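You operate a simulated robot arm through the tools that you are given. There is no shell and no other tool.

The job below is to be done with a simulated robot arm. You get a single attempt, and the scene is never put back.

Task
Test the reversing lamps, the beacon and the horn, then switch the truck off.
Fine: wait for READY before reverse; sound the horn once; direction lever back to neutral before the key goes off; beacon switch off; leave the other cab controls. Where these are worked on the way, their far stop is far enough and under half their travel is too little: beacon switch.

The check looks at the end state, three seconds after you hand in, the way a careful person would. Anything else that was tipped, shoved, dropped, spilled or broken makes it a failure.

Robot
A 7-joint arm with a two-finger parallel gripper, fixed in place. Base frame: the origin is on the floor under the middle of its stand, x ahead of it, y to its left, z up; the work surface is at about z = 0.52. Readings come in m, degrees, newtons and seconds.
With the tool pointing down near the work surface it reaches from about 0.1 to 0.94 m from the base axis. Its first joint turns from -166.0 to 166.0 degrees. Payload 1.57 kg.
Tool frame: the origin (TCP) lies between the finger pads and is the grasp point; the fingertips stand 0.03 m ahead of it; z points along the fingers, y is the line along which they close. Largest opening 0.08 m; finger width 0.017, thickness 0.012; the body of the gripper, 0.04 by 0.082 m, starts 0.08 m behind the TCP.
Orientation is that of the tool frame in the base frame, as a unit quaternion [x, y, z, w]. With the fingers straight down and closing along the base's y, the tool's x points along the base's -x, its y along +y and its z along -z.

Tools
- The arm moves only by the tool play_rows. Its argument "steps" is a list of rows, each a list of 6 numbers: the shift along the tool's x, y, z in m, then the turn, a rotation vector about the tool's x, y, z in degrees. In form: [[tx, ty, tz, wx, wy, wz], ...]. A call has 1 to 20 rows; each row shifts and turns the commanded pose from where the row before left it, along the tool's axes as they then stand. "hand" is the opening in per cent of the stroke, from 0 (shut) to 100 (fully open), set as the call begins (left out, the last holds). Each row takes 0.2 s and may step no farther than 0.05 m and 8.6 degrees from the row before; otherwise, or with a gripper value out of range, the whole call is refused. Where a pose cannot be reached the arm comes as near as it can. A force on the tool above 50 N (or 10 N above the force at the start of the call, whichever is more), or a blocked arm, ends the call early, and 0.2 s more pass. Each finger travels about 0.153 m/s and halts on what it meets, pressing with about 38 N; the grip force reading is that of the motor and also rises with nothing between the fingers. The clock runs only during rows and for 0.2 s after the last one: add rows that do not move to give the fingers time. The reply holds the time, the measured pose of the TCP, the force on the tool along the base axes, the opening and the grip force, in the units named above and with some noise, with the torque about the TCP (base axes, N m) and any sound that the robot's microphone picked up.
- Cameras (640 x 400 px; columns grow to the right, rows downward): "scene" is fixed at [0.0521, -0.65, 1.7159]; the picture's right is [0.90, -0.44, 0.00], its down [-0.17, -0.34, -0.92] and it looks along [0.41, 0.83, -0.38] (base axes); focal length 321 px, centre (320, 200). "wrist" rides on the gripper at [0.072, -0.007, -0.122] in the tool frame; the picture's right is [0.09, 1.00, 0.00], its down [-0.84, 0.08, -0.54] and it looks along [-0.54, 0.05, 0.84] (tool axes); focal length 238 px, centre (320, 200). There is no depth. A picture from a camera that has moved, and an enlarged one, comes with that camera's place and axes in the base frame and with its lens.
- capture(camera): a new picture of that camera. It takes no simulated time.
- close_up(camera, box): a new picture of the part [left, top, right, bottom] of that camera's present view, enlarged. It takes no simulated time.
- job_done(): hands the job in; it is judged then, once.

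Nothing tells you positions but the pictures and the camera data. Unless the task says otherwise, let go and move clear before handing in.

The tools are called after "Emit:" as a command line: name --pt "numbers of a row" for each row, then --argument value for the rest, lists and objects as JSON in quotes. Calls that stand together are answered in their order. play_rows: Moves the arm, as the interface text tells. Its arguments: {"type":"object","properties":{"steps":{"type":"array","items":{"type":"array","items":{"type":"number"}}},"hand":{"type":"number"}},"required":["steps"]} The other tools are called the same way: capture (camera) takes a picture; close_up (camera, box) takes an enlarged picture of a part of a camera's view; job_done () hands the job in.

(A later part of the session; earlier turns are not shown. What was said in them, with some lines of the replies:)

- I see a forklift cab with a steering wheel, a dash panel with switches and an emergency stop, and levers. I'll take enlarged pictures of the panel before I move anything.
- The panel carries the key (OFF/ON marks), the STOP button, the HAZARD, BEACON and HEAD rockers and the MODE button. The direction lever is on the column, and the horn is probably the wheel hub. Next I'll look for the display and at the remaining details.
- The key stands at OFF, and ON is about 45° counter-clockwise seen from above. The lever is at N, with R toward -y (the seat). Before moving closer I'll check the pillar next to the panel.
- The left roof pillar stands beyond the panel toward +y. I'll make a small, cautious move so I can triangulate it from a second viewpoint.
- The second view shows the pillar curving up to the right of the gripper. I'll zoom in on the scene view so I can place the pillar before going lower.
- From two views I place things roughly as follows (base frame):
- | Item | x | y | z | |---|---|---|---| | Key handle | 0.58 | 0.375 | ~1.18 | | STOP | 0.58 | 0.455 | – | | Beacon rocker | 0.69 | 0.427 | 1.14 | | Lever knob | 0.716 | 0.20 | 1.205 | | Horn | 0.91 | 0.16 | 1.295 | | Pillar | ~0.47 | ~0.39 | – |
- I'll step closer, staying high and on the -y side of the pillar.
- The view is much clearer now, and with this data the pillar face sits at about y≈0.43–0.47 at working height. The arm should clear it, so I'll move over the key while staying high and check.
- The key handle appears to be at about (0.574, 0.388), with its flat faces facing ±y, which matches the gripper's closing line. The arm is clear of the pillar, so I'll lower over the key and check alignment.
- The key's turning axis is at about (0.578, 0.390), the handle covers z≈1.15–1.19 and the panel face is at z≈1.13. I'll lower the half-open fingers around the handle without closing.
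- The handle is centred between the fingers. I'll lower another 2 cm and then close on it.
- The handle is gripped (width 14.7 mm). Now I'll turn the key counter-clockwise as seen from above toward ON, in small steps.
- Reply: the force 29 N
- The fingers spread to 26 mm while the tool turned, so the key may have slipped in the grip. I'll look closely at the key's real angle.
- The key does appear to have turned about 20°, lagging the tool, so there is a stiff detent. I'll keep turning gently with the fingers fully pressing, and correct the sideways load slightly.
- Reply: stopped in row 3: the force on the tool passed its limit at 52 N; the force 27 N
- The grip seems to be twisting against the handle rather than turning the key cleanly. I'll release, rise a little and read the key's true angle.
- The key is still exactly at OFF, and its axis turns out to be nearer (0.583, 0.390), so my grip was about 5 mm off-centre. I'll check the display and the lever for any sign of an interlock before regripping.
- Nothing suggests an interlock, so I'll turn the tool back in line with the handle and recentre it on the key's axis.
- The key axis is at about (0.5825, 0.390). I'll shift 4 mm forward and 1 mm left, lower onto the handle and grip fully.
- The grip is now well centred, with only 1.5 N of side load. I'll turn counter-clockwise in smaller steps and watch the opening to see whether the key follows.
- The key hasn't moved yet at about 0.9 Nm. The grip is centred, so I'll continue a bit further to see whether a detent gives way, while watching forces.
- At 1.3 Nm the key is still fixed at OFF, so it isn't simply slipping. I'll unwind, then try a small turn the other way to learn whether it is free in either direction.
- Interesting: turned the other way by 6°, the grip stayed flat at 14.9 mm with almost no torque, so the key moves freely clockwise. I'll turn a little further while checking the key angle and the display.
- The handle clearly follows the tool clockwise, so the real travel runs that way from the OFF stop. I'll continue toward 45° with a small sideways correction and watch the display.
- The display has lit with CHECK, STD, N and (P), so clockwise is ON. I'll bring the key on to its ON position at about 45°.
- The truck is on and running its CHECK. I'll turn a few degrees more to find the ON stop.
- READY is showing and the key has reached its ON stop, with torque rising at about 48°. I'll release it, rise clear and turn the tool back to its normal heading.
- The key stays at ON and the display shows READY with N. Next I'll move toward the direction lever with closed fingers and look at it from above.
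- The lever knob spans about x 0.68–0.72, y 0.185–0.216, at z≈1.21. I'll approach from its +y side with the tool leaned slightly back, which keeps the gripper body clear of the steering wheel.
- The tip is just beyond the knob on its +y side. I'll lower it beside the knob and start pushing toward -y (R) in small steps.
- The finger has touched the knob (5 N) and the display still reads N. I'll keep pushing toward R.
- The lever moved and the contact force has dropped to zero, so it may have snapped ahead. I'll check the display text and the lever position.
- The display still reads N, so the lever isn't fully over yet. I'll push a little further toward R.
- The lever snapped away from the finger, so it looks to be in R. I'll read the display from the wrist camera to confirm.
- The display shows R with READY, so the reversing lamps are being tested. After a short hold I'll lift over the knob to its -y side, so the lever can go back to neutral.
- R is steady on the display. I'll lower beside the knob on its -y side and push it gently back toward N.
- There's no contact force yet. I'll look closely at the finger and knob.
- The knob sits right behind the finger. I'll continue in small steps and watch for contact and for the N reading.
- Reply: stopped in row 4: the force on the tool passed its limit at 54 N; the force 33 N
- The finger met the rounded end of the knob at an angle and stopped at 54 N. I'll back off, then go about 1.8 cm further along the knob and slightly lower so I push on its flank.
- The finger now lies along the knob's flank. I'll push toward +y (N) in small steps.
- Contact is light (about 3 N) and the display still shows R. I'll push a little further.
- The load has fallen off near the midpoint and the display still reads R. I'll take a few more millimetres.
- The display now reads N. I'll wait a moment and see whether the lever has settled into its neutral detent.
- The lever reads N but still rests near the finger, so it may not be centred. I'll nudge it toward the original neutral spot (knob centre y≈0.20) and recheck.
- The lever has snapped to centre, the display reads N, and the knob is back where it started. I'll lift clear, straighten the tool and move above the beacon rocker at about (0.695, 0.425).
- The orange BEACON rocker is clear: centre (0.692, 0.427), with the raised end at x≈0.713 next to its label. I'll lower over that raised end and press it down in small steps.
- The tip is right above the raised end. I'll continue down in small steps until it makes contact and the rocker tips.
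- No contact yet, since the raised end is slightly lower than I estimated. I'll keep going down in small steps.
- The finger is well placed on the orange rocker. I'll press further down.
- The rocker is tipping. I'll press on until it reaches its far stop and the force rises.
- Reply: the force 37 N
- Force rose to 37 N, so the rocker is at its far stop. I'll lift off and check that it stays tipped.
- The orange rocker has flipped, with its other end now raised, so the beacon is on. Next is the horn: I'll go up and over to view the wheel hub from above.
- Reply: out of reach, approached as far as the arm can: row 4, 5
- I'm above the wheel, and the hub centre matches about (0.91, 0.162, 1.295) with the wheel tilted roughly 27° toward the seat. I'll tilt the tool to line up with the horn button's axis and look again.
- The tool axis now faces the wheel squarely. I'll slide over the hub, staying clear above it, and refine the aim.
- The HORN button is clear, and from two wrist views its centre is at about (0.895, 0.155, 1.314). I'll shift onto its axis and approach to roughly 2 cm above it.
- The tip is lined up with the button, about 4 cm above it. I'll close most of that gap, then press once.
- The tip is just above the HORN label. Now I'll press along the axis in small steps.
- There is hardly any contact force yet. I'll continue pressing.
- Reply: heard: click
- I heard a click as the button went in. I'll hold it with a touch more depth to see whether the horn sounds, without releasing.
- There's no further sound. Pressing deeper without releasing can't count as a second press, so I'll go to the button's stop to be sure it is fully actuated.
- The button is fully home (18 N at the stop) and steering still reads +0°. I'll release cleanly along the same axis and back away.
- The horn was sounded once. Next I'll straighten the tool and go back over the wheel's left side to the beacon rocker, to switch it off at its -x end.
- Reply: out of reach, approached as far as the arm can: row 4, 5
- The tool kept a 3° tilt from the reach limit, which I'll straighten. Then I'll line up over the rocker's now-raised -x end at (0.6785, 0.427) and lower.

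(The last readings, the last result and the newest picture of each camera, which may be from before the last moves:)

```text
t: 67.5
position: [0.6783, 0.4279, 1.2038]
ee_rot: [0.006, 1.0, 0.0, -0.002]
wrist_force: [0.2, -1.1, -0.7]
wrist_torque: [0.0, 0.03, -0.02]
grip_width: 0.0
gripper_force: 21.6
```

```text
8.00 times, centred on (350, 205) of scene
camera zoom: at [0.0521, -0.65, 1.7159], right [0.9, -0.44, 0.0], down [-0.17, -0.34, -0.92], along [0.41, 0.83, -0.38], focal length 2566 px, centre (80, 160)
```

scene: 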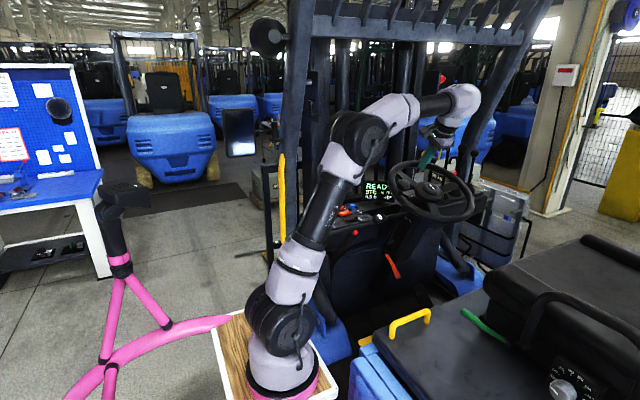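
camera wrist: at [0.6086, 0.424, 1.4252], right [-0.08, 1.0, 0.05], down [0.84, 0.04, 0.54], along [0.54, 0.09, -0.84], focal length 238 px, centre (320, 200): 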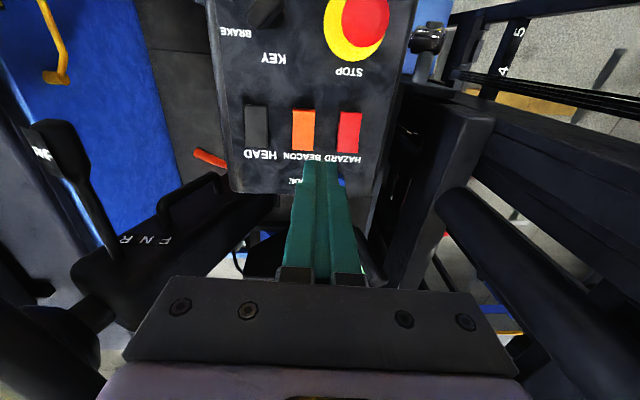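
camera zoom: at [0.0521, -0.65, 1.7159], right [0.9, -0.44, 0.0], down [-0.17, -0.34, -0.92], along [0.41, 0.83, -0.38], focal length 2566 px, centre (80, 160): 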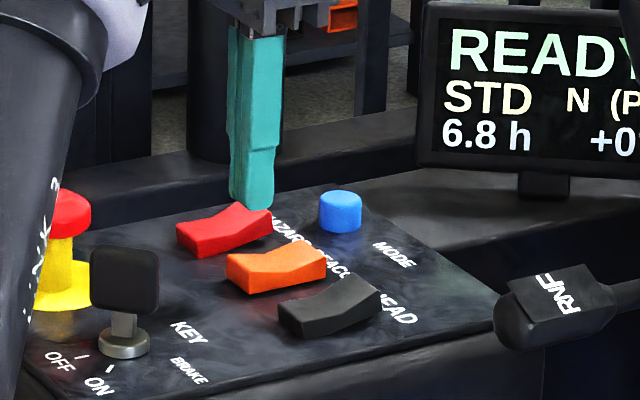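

I'm aligned over the rocker's -x end, with a 2 mm correction to make. I'll lower and press gently.

Emit:
play_rows --pt "0 -0.002 0.01 0 0 0" --pt "0 0 0.01 0 0 0" --pt "0 0 0.004 0 0 0" --pt "0 0 0 0 0 0" --hand 0

Emit:
play_rows --pt "0 0 0.003 0 0 0" --pt "0 0 0.003 0 0 0" --pt "0 0 0.002 0 0 0" --pt "0 0 0 0 0 0" --hand 0

Emit:
close_up --camera "scene" --box '[320, 180, 380, 230]'

Emit:
close_up --camera "wrist" --box '[260, 80, 400, 200]'

```text
t: 68.5
position: [0.6787, 0.4252, 1.1797]
ee_rot: [0.005, 1.0, 0.0, -0.002]
wrist_force: [-0.2, -0.7, 0.1]
wrist_torque: [0.01, 0.03, -0.02]
grip_width: 0.0001
gripper_force: 21.4
```

```text
t: 69.5
position: [0.6779, 0.4242, 1.1719]
ee_rot: [0.006, 1.0, 0.0, -0.003]
wrist_force: [0.2, 0.1, 1.0]
wrist_torque: [-0.01, 0.02, -0.01]
grip_width: 0.0
gripper_force: 21.3
```

```text
8.00 times, centred on (350, 205) of scene
camera zoom: at [0.0521, -0.65, 1.7159], right [0.9, -0.44, 0.0], down [-0.17, -0.34, -0.92], along [0.41, 0.83, -0.38], focal length 2566 px, centre (80, 160)
```

zoom: 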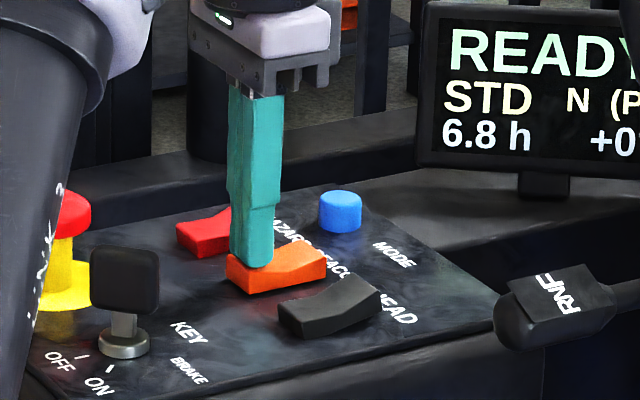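

```text
3.33 times, centred on (330, 140) of wrist
camera zoom: at [0.6068, 0.4196, 1.2937], right [-0.08, 1.0, 0.0], down [0.84, 0.07, 0.54], along [0.54, 0.04, -0.84], focal length 794 px, centre (287, 400)
```

zoom: 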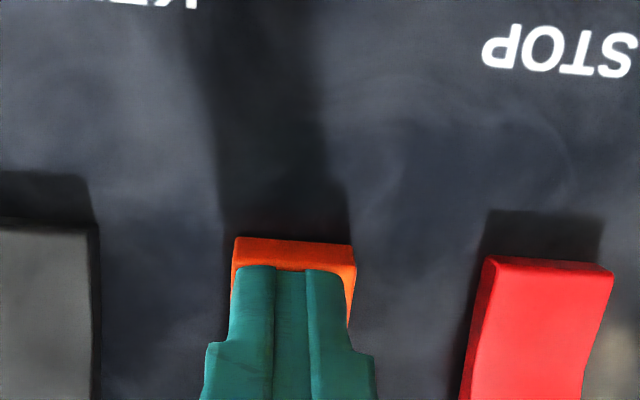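

The finger is on the -x end and starting to press. I'll continue to the stop.

Emit:
play_rows --pt "0 0 0.003 0 0 0" --pt "0 0 0.002 0 0 0" --pt "0 0 0 0 0 0" --hand 0

Emit:
close_up --camera "scene" --box '[320, 180, 380, 230]'

```text
t: 70.3
position: [0.6775, 0.4252, 1.1688]
ee_rot: [0.005, 1.0, 0.001, 0.0]
wrist_force: [-0.4, -0.7, 18.1]
wrist_torque: [-0.05, -0.13, 0.09]
grip_width: 0.0001
gripper_force: 21.2
```

```text
8.00 times, centred on (350, 205) of scene
camera zoom: at [0.0521, -0.65, 1.7159], right [0.9, -0.44, 0.0], down [-0.17, -0.34, -0.92], along [0.41, 0.83, -0.38], focal length 2566 px, centre (80, 160)
```

zoom: 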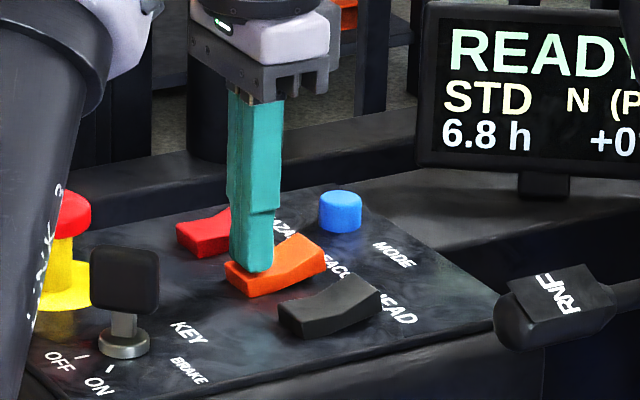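

The rocker has tipped back and force is up to 18 N at the stop. I'll lift off and compare it with the other two rockers.

Emit:
play_rows --pt "0 0 0.001 0 0 0" --pt "0 0 -0.015 0 0 0" --pt "0 0 -0.03 0 0 0" --pt "0 0 -0.04 0 0 0" --pt "0 0 -0.03 0 0 0" --pt "0 0 0 0 0 0" --hand 0

Emit:
close_up --camera "scene" --box '[320, 180, 380, 230]'

Emit:
close_up --camera "wrist" --box '[240, 60, 400, 180]'

```text
t: 71.7
position: [0.6783, 0.4247, 1.2814]
ee_rot: [0.005, 1.0, 0.0, -0.002]
wrist_force: [1.3, -1.1, 0.5]
wrist_torque: [0.0, 0.0, -0.01]
grip_width: 0.0
gripper_force: 21.2
```

```text
8.00 times, centred on (350, 205) of scene
camera zoom: at [0.0521, -0.65, 1.7159], right [0.9, -0.44, 0.0], down [-0.17, -0.34, -0.92], along [0.41, 0.83, -0.38], focal length 2566 px, centre (80, 160)
```

zoom: 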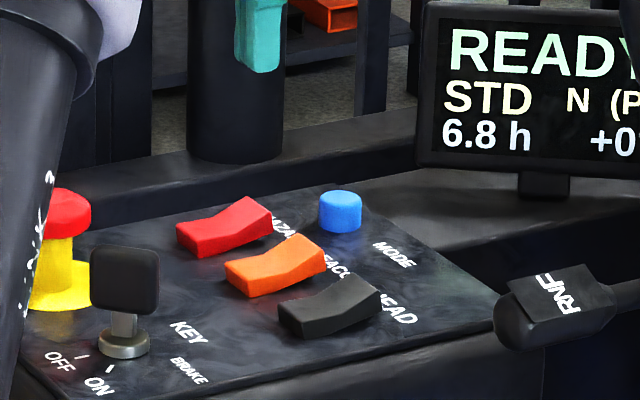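

```text
3.33 times, centred on (320, 120) of wrist
camera zoom: at [0.6074, 0.4204, 1.4037], right [-0.08, 1.0, 0.0], down [0.84, 0.07, 0.54], along [0.54, 0.04, -0.84], focal length 794 px, centre (320, 467)
```

zoom: 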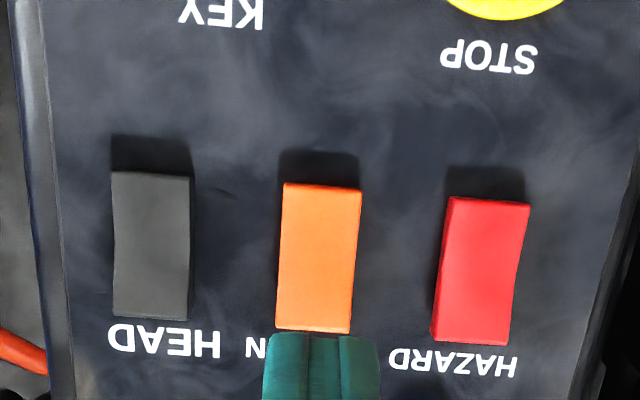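

The beacon rocker matches its neighbours again, and the display reads READY with N. I'll go back over the key with half-open fingers, turned to match its ON angle.

Emit:
play_rows --pt "0.032 -0.0113 0 0 0 0" --pt "0.032 -0.0113 0 0 0 0" --pt "0.032 -0.0113 0 0 0 0" --pt "0 0 0 0 0 6.75" --pt "0 0 0 0 0 6.75" --pt "0 0 0 0 0 6.75" --pt "0 0 0 0 0 6.75" --pt "0 0 0 0 0 6.75" --pt "0 0 0 0 0 6.75" --pt "0 0 0 0 0 6.75" --pt "0 0 0 0 0 0" --hand 50

Emit:
capture --camera "wrist"

Emit:
close_up --camera "wrist" --box '[240, 80, 400, 180]'

```text
t: 74.1
position: [0.5828, 0.3917, 1.2803]
ee_rot: [0.406, 0.914, -0.001, -0.003]
wrist_force: [-0.4, 0.2, 0.0]
wrist_torque: [-0.01, -0.02, -0.02]
grip_width: 0.0399
gripper_force: 0.1
```

```text
taken
camera wrist: at [0.5296, 0.4415, 1.4033], right [0.68, 0.74, 0.0], down [0.62, -0.57, 0.54], along [0.39, -0.37, -0.84], focal length 238 px, centre (320, 200)
```

wrist: 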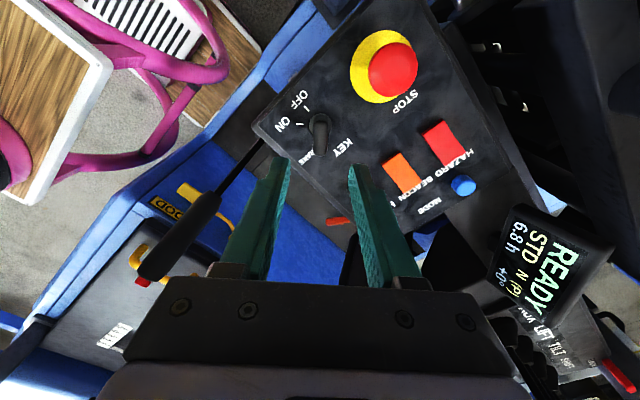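

```text
4.00 times, centred on (320, 130) of wrist
camera zoom: at [0.5296, 0.4415, 1.4033], right [0.68, 0.74, 0.0], down [0.62, -0.57, 0.54], along [0.39, -0.37, -0.84], focal length 953 px, centre (320, 480)
```

zoom: 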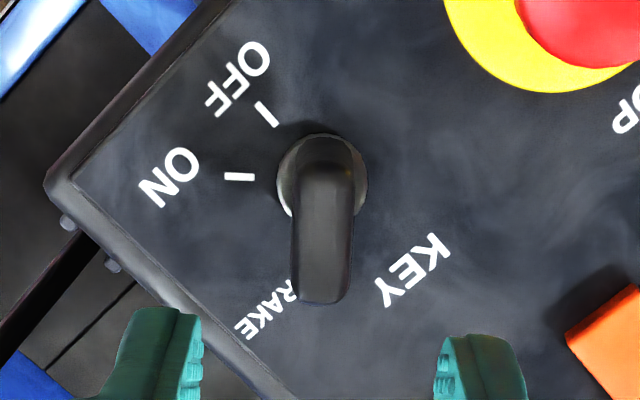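

The handle lines up with the fingers. I'll lower around it and grip.

Emit:
play_rows --pt "0 0 0.025 0 0 0" --pt "0 0 0.025 0 0 0" --pt "0 0 0.025 0 0 0" --pt "0 0 0.025 0 0 0" --pt "0 0 0.003 0 0 0" --pt "0 0 0 0 0 0" --hand 50

Emit:
play_rows --pt "0 0 0 0 0 0" --pt "0 0 0 0 0 0" --pt "0 0 0 0 0 0" --hand 0

Emit:
close_up --camera "wrist" --box '[260, 90, 400, 230]'

```text
t: 75.5
position: [0.5817, 0.3928, 1.1781]
ee_rot: [0.405, 0.914, 0.0, -0.003]
wrist_force: [-0.2, 0.5, -0.5]
wrist_torque: [0.0, 0.0, 0.02]
grip_width: 0.0399
gripper_force: 0.1
```

```text
t: 76.3
position: [0.5812, 0.3931, 1.1785]
ee_rot: [0.405, 0.914, 0.0, -0.002]
wrist_force: [3.2, 3.0, -2.8]
wrist_torque: [0.29, -0.82, 0.48]
grip_width: 0.0158
gripper_force: 31.8
```

```text
2.86 times, centred on (330, 160) of wrist
camera zoom: at [0.5292, 0.442, 1.3002], right [0.68, 0.74, 0.0], down [0.62, -0.57, 0.54], along [0.4, -0.37, -0.84], focal length 681 px, centre (291, 314)
```

zoom: 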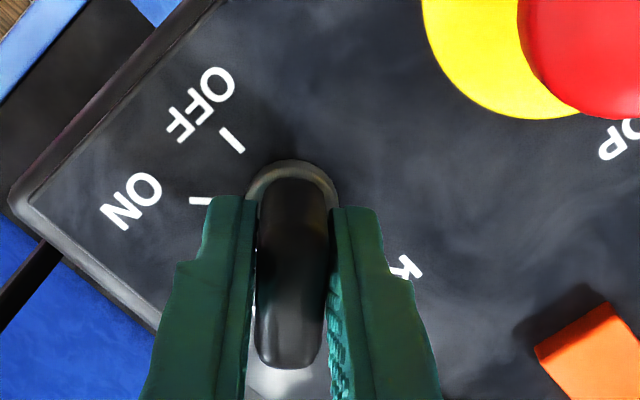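

The key is gripped and the lever is in N. I'll turn the key counter-clockwise back to OFF in stages.

Emit:
play_rows --pt "0 0 0 0 0 -5" --pt "0 0 0 0 0 -5" --pt "0 0 0 0 0 -5" --pt "0 0 0 0 0 -5" --pt "0 0 0 0 0 0" --hand 0

Emit:
play_rows --pt "0 0 0 0 0 -5" --pt "0 0 0 0 0 -5" --pt "0 0 0 0 0 -5" --pt "0 0 0 0 0 0" --hand 0

Emit:
close_up --camera "wrist" --box '[260, 90, 400, 230]'

Emit:
close_up --camera "scene" --box '[310, 170, 430, 250]'

```text
t: 77.5
position: [0.5816, 0.3914, 1.178]
ee_rot: [0.24, 0.971, -0.001, -0.003]
wrist_force: [-0.2, -2.3, -1.4]
wrist_torque: [0.63, -0.8, -0.03]
grip_width: 0.0152
gripper_force: 30.2
```

```text
t: 78.5
position: [0.5816, 0.391, 1.1778]
ee_rot: [0.112, 0.994, -0.001, -0.003]
wrist_force: [-7.9, -13.9, -2.5]
wrist_torque: [0.64, -0.6, 0.01]
grip_width: 0.0149
gripper_force: 30.2
```

```text
2.86 times, centred on (330, 160) of wrist
camera zoom: at [0.5103, 0.4009, 1.3005], right [0.13, 0.99, 0.0], down [0.84, -0.11, 0.54], along [0.53, -0.07, -0.84], focal length 681 px, centre (291, 314)
```

zoom: 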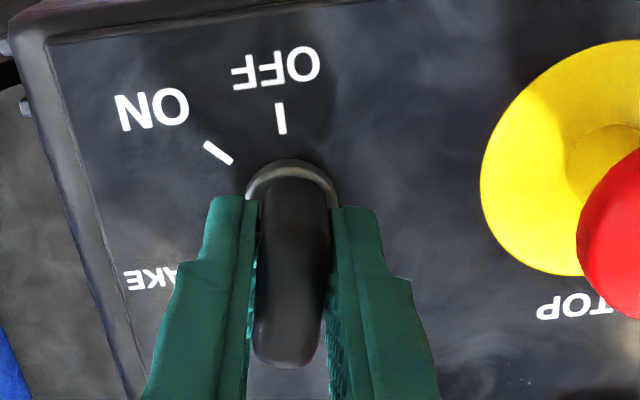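

```text
5.00 times, centred on (370, 210) of scene
camera zoom: at [0.0521, -0.65, 1.7159], right [0.9, -0.44, 0.0], down [-0.17, -0.34, -0.92], along [0.41, 0.83, -0.38], focal length 1603 px, centre (70, 150)
```

zoom: 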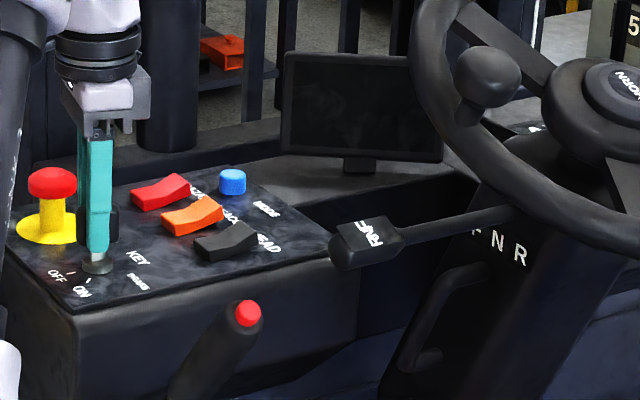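

The display has gone dark. I'll bring the key the last 13° back to its OFF stop.

Emit:
play_rows --pt "0 -0.001 0 0 0 -4.5" --pt "0 -0.0005 0 0 0 -4.5" --pt "0 0 0 0 0 -4.5" --pt "0 0 0 0 0 0" --hand 0

Emit:
close_up --camera "wrist" --box '[260, 90, 400, 230]'

```text
t: 79.5
position: [0.5814, 0.3905, 1.179]
ee_rot: [-0.007, 1.0, 0.0, -0.003]
wrist_force: [-9.6, -8.7, -5.9]
wrist_torque: [-0.04, -0.16, -0.58]
grip_width: 0.015
gripper_force: 31.0
```

```text
2.86 times, centred on (330, 160) of wrist
camera zoom: at [0.5099, 0.3831, 1.3005], right [-0.1, 0.99, 0.0], down [0.84, 0.09, 0.54], along [0.53, 0.06, -0.84], focal length 681 px, centre (291, 314)
```

zoom: 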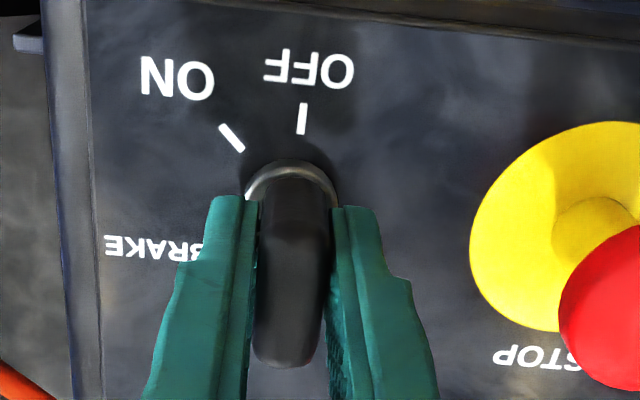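

The key is back at its OFF stop, with torque rising there. I'll release it and lift straight up.

Emit:
play_rows --pt "0 0 0 0 0 0" --pt "0 0 0 0 0 0" --pt "0 0 -0.02 0 0 0" --pt "0 0 -0.035 0 0 0" --pt "0 0 -0.035 0 0 0" --pt "0 0 -0.035 0 0 0" --pt "0 0 -0.035 0 0 0" --pt "0 0 -0.035 0 0 0" --pt "0 0 0 0 0 0" --hand 50

Emit:
capture --camera "wrist"

Emit:
close_up --camera "wrist" --box '[240, 60, 400, 220]'

Emit:
close_up --camera "scene" --box '[300, 150, 480, 260]'

```text
t: 81.5
position: [0.5834, 0.3902, 1.3747]
ee_rot: [-0.006, 1.0, 0.0, -0.003]
wrist_force: [0.3, 0.6, -0.1]
wrist_torque: [-0.02, 0.02, 0.01]
grip_width: 0.0402
gripper_force: 0.0
```

```text
taken
camera wrist: at [0.5117, 0.3833, 1.4957], right [-0.1, 0.99, 0.0], down [0.84, 0.09, 0.54], along [0.53, 0.06, -0.84], focal length 238 px, centre (320, 200)
```

wrist: 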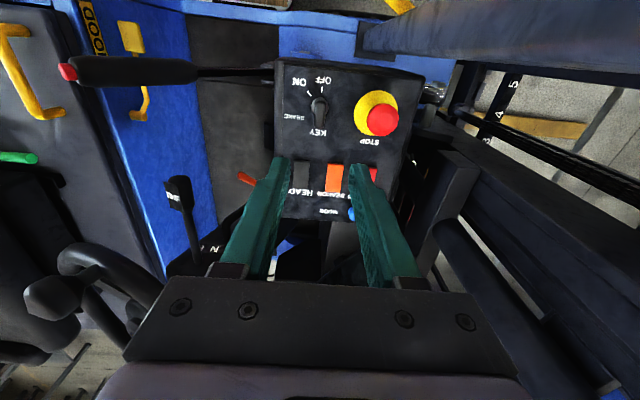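

```text
2.50 times, centred on (320, 140) of wrist
camera zoom: at [0.5117, 0.3833, 1.4957], right [-0.1, 0.99, 0.0], down [0.84, 0.09, 0.54], along [0.53, 0.06, -0.84], focal length 596 px, centre (320, 350)
```

zoom: 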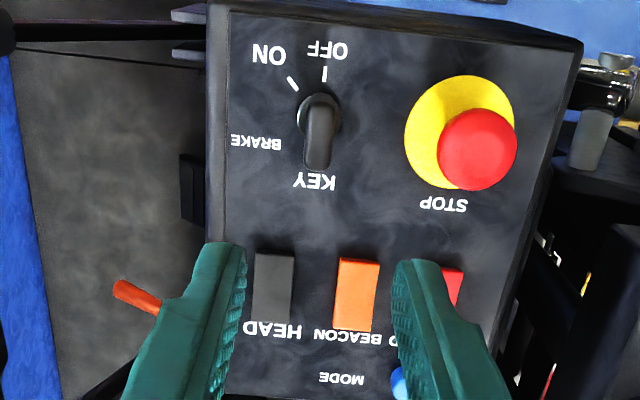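

```text
3.56 times, centred on (390, 205) of scene
camera zoom: at [0.0521, -0.65, 1.7159], right [0.9, -0.44, 0.0], down [-0.17, -0.34, -0.92], along [0.41, 0.83, -0.38], focal length 1140 px, centre (71, 182)
```

zoom: 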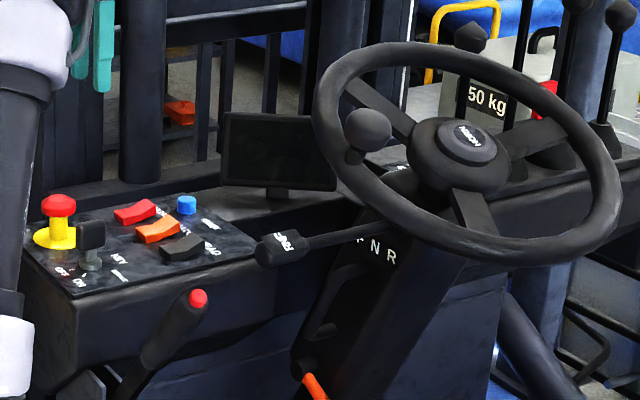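

Key at OFF, display dark, lever at N and beacon rocker off; the other controls look untouched. I'll back the arm out to a clear position.

Emit:
play_rows --pt "0.001 -0.034 -0.011 0 0 0" --pt "0.001 -0.034 -0.011 0 0 0" --pt "0.001 -0.034 -0.011 0 0 0" --pt "0.001 -0.034 -0.011 0 0 0" --pt "0.018 -0.025 -0.025 0 0 0" --pt "0.018 -0.025 -0.025 0 0 0" --pt "0.018 -0.025 -0.025 0 0 0" --pt "0 0 0 0 0 0" --pt "0 0 0 0 0 0" --hand 50

Emit:
capture --camera "wrist"

Emit:
capture --camera "scene"

Emit:
close_up --camera "scene" --box '[300, 170, 440, 260]'

```text
t: 83.5
position: [0.5297, 0.1785, 1.4938]
ee_rot: [-0.006, 1.0, 0.0, -0.002]
wrist_force: [-0.4, -0.1, 0.5]
wrist_torque: [0.01, 0.01, -0.02]
grip_width: 0.0402
gripper_force: 0.0
```

```text
taken
camera wrist: at [0.4574, 0.1717, 1.6153], right [-0.1, 0.99, 0.0], down [0.84, 0.09, 0.54], along [0.53, 0.06, -0.84], focal length 238 px, centre (320, 200)
```

wrist: 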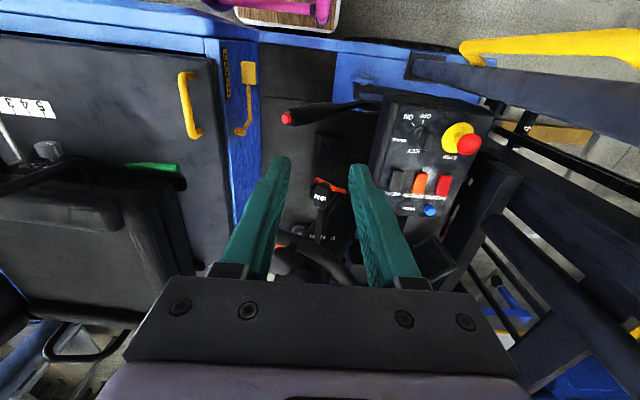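

```text
taken
```

scene: 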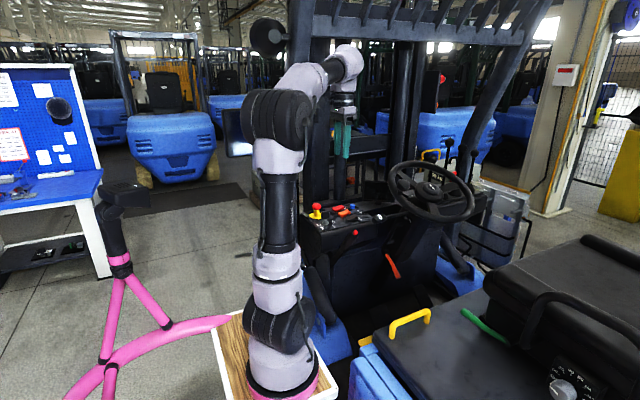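

```text
4.44 times, centred on (370, 215) of scene
camera zoom: at [0.0521, -0.65, 1.7159], right [0.9, -0.44, 0.0], down [-0.17, -0.34, -0.92], along [0.41, 0.83, -0.38], focal length 1425 px, centre (98, 133)
```

zoom: 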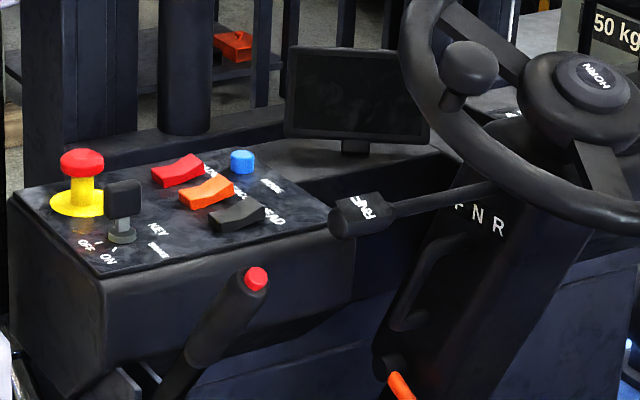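

The arm is clear. The key is at OFF, the display is dark, the lever is in N, and the beacon rocker is off like its neighbours. Every other control looks as it did at the start, so I'm handing the job in.

Emit:
job_done

```text
The job is handed in.
```

I ran the reversing-lamp, beacon and horn tests, then switched the truck off and handed the job in. No camera showed the reversing lamps or the beacon, so I never saw either one light.

| Step | What I did | What I saw |
|---|---|---|
| Key on | Turned it to its ON stop | Display went from CHECK to READY |
| Reversing lamps | Moved the lever to R only after READY, then back to N | Display showed R, then N |
| Beacon | Pressed the switch to its far stop, later back to off | Switch tipped over, then matched its neighbours again |
| Horn | Pressed the button once, fully in | The microphone picked up one click, but no horn sound |
| Key off | Turned it back to OFF with the lever in N | Display went dark |

- **Key direction:** it turns to ON clockwise, opposite to the ON mark on the panel. I forced it the marked way first, up to about 1.3 Nm, and it did not move.
- **Hard contact:** on the first try at returning the lever, the finger hit the end of the knob and stopped at 54 N. I backed off and pushed it from the side; it returned to N normally.

The hazard, headlamp, mode, STOP, parking brake and steering controls look as they did at the start, and the arm is clear of the cab controls.
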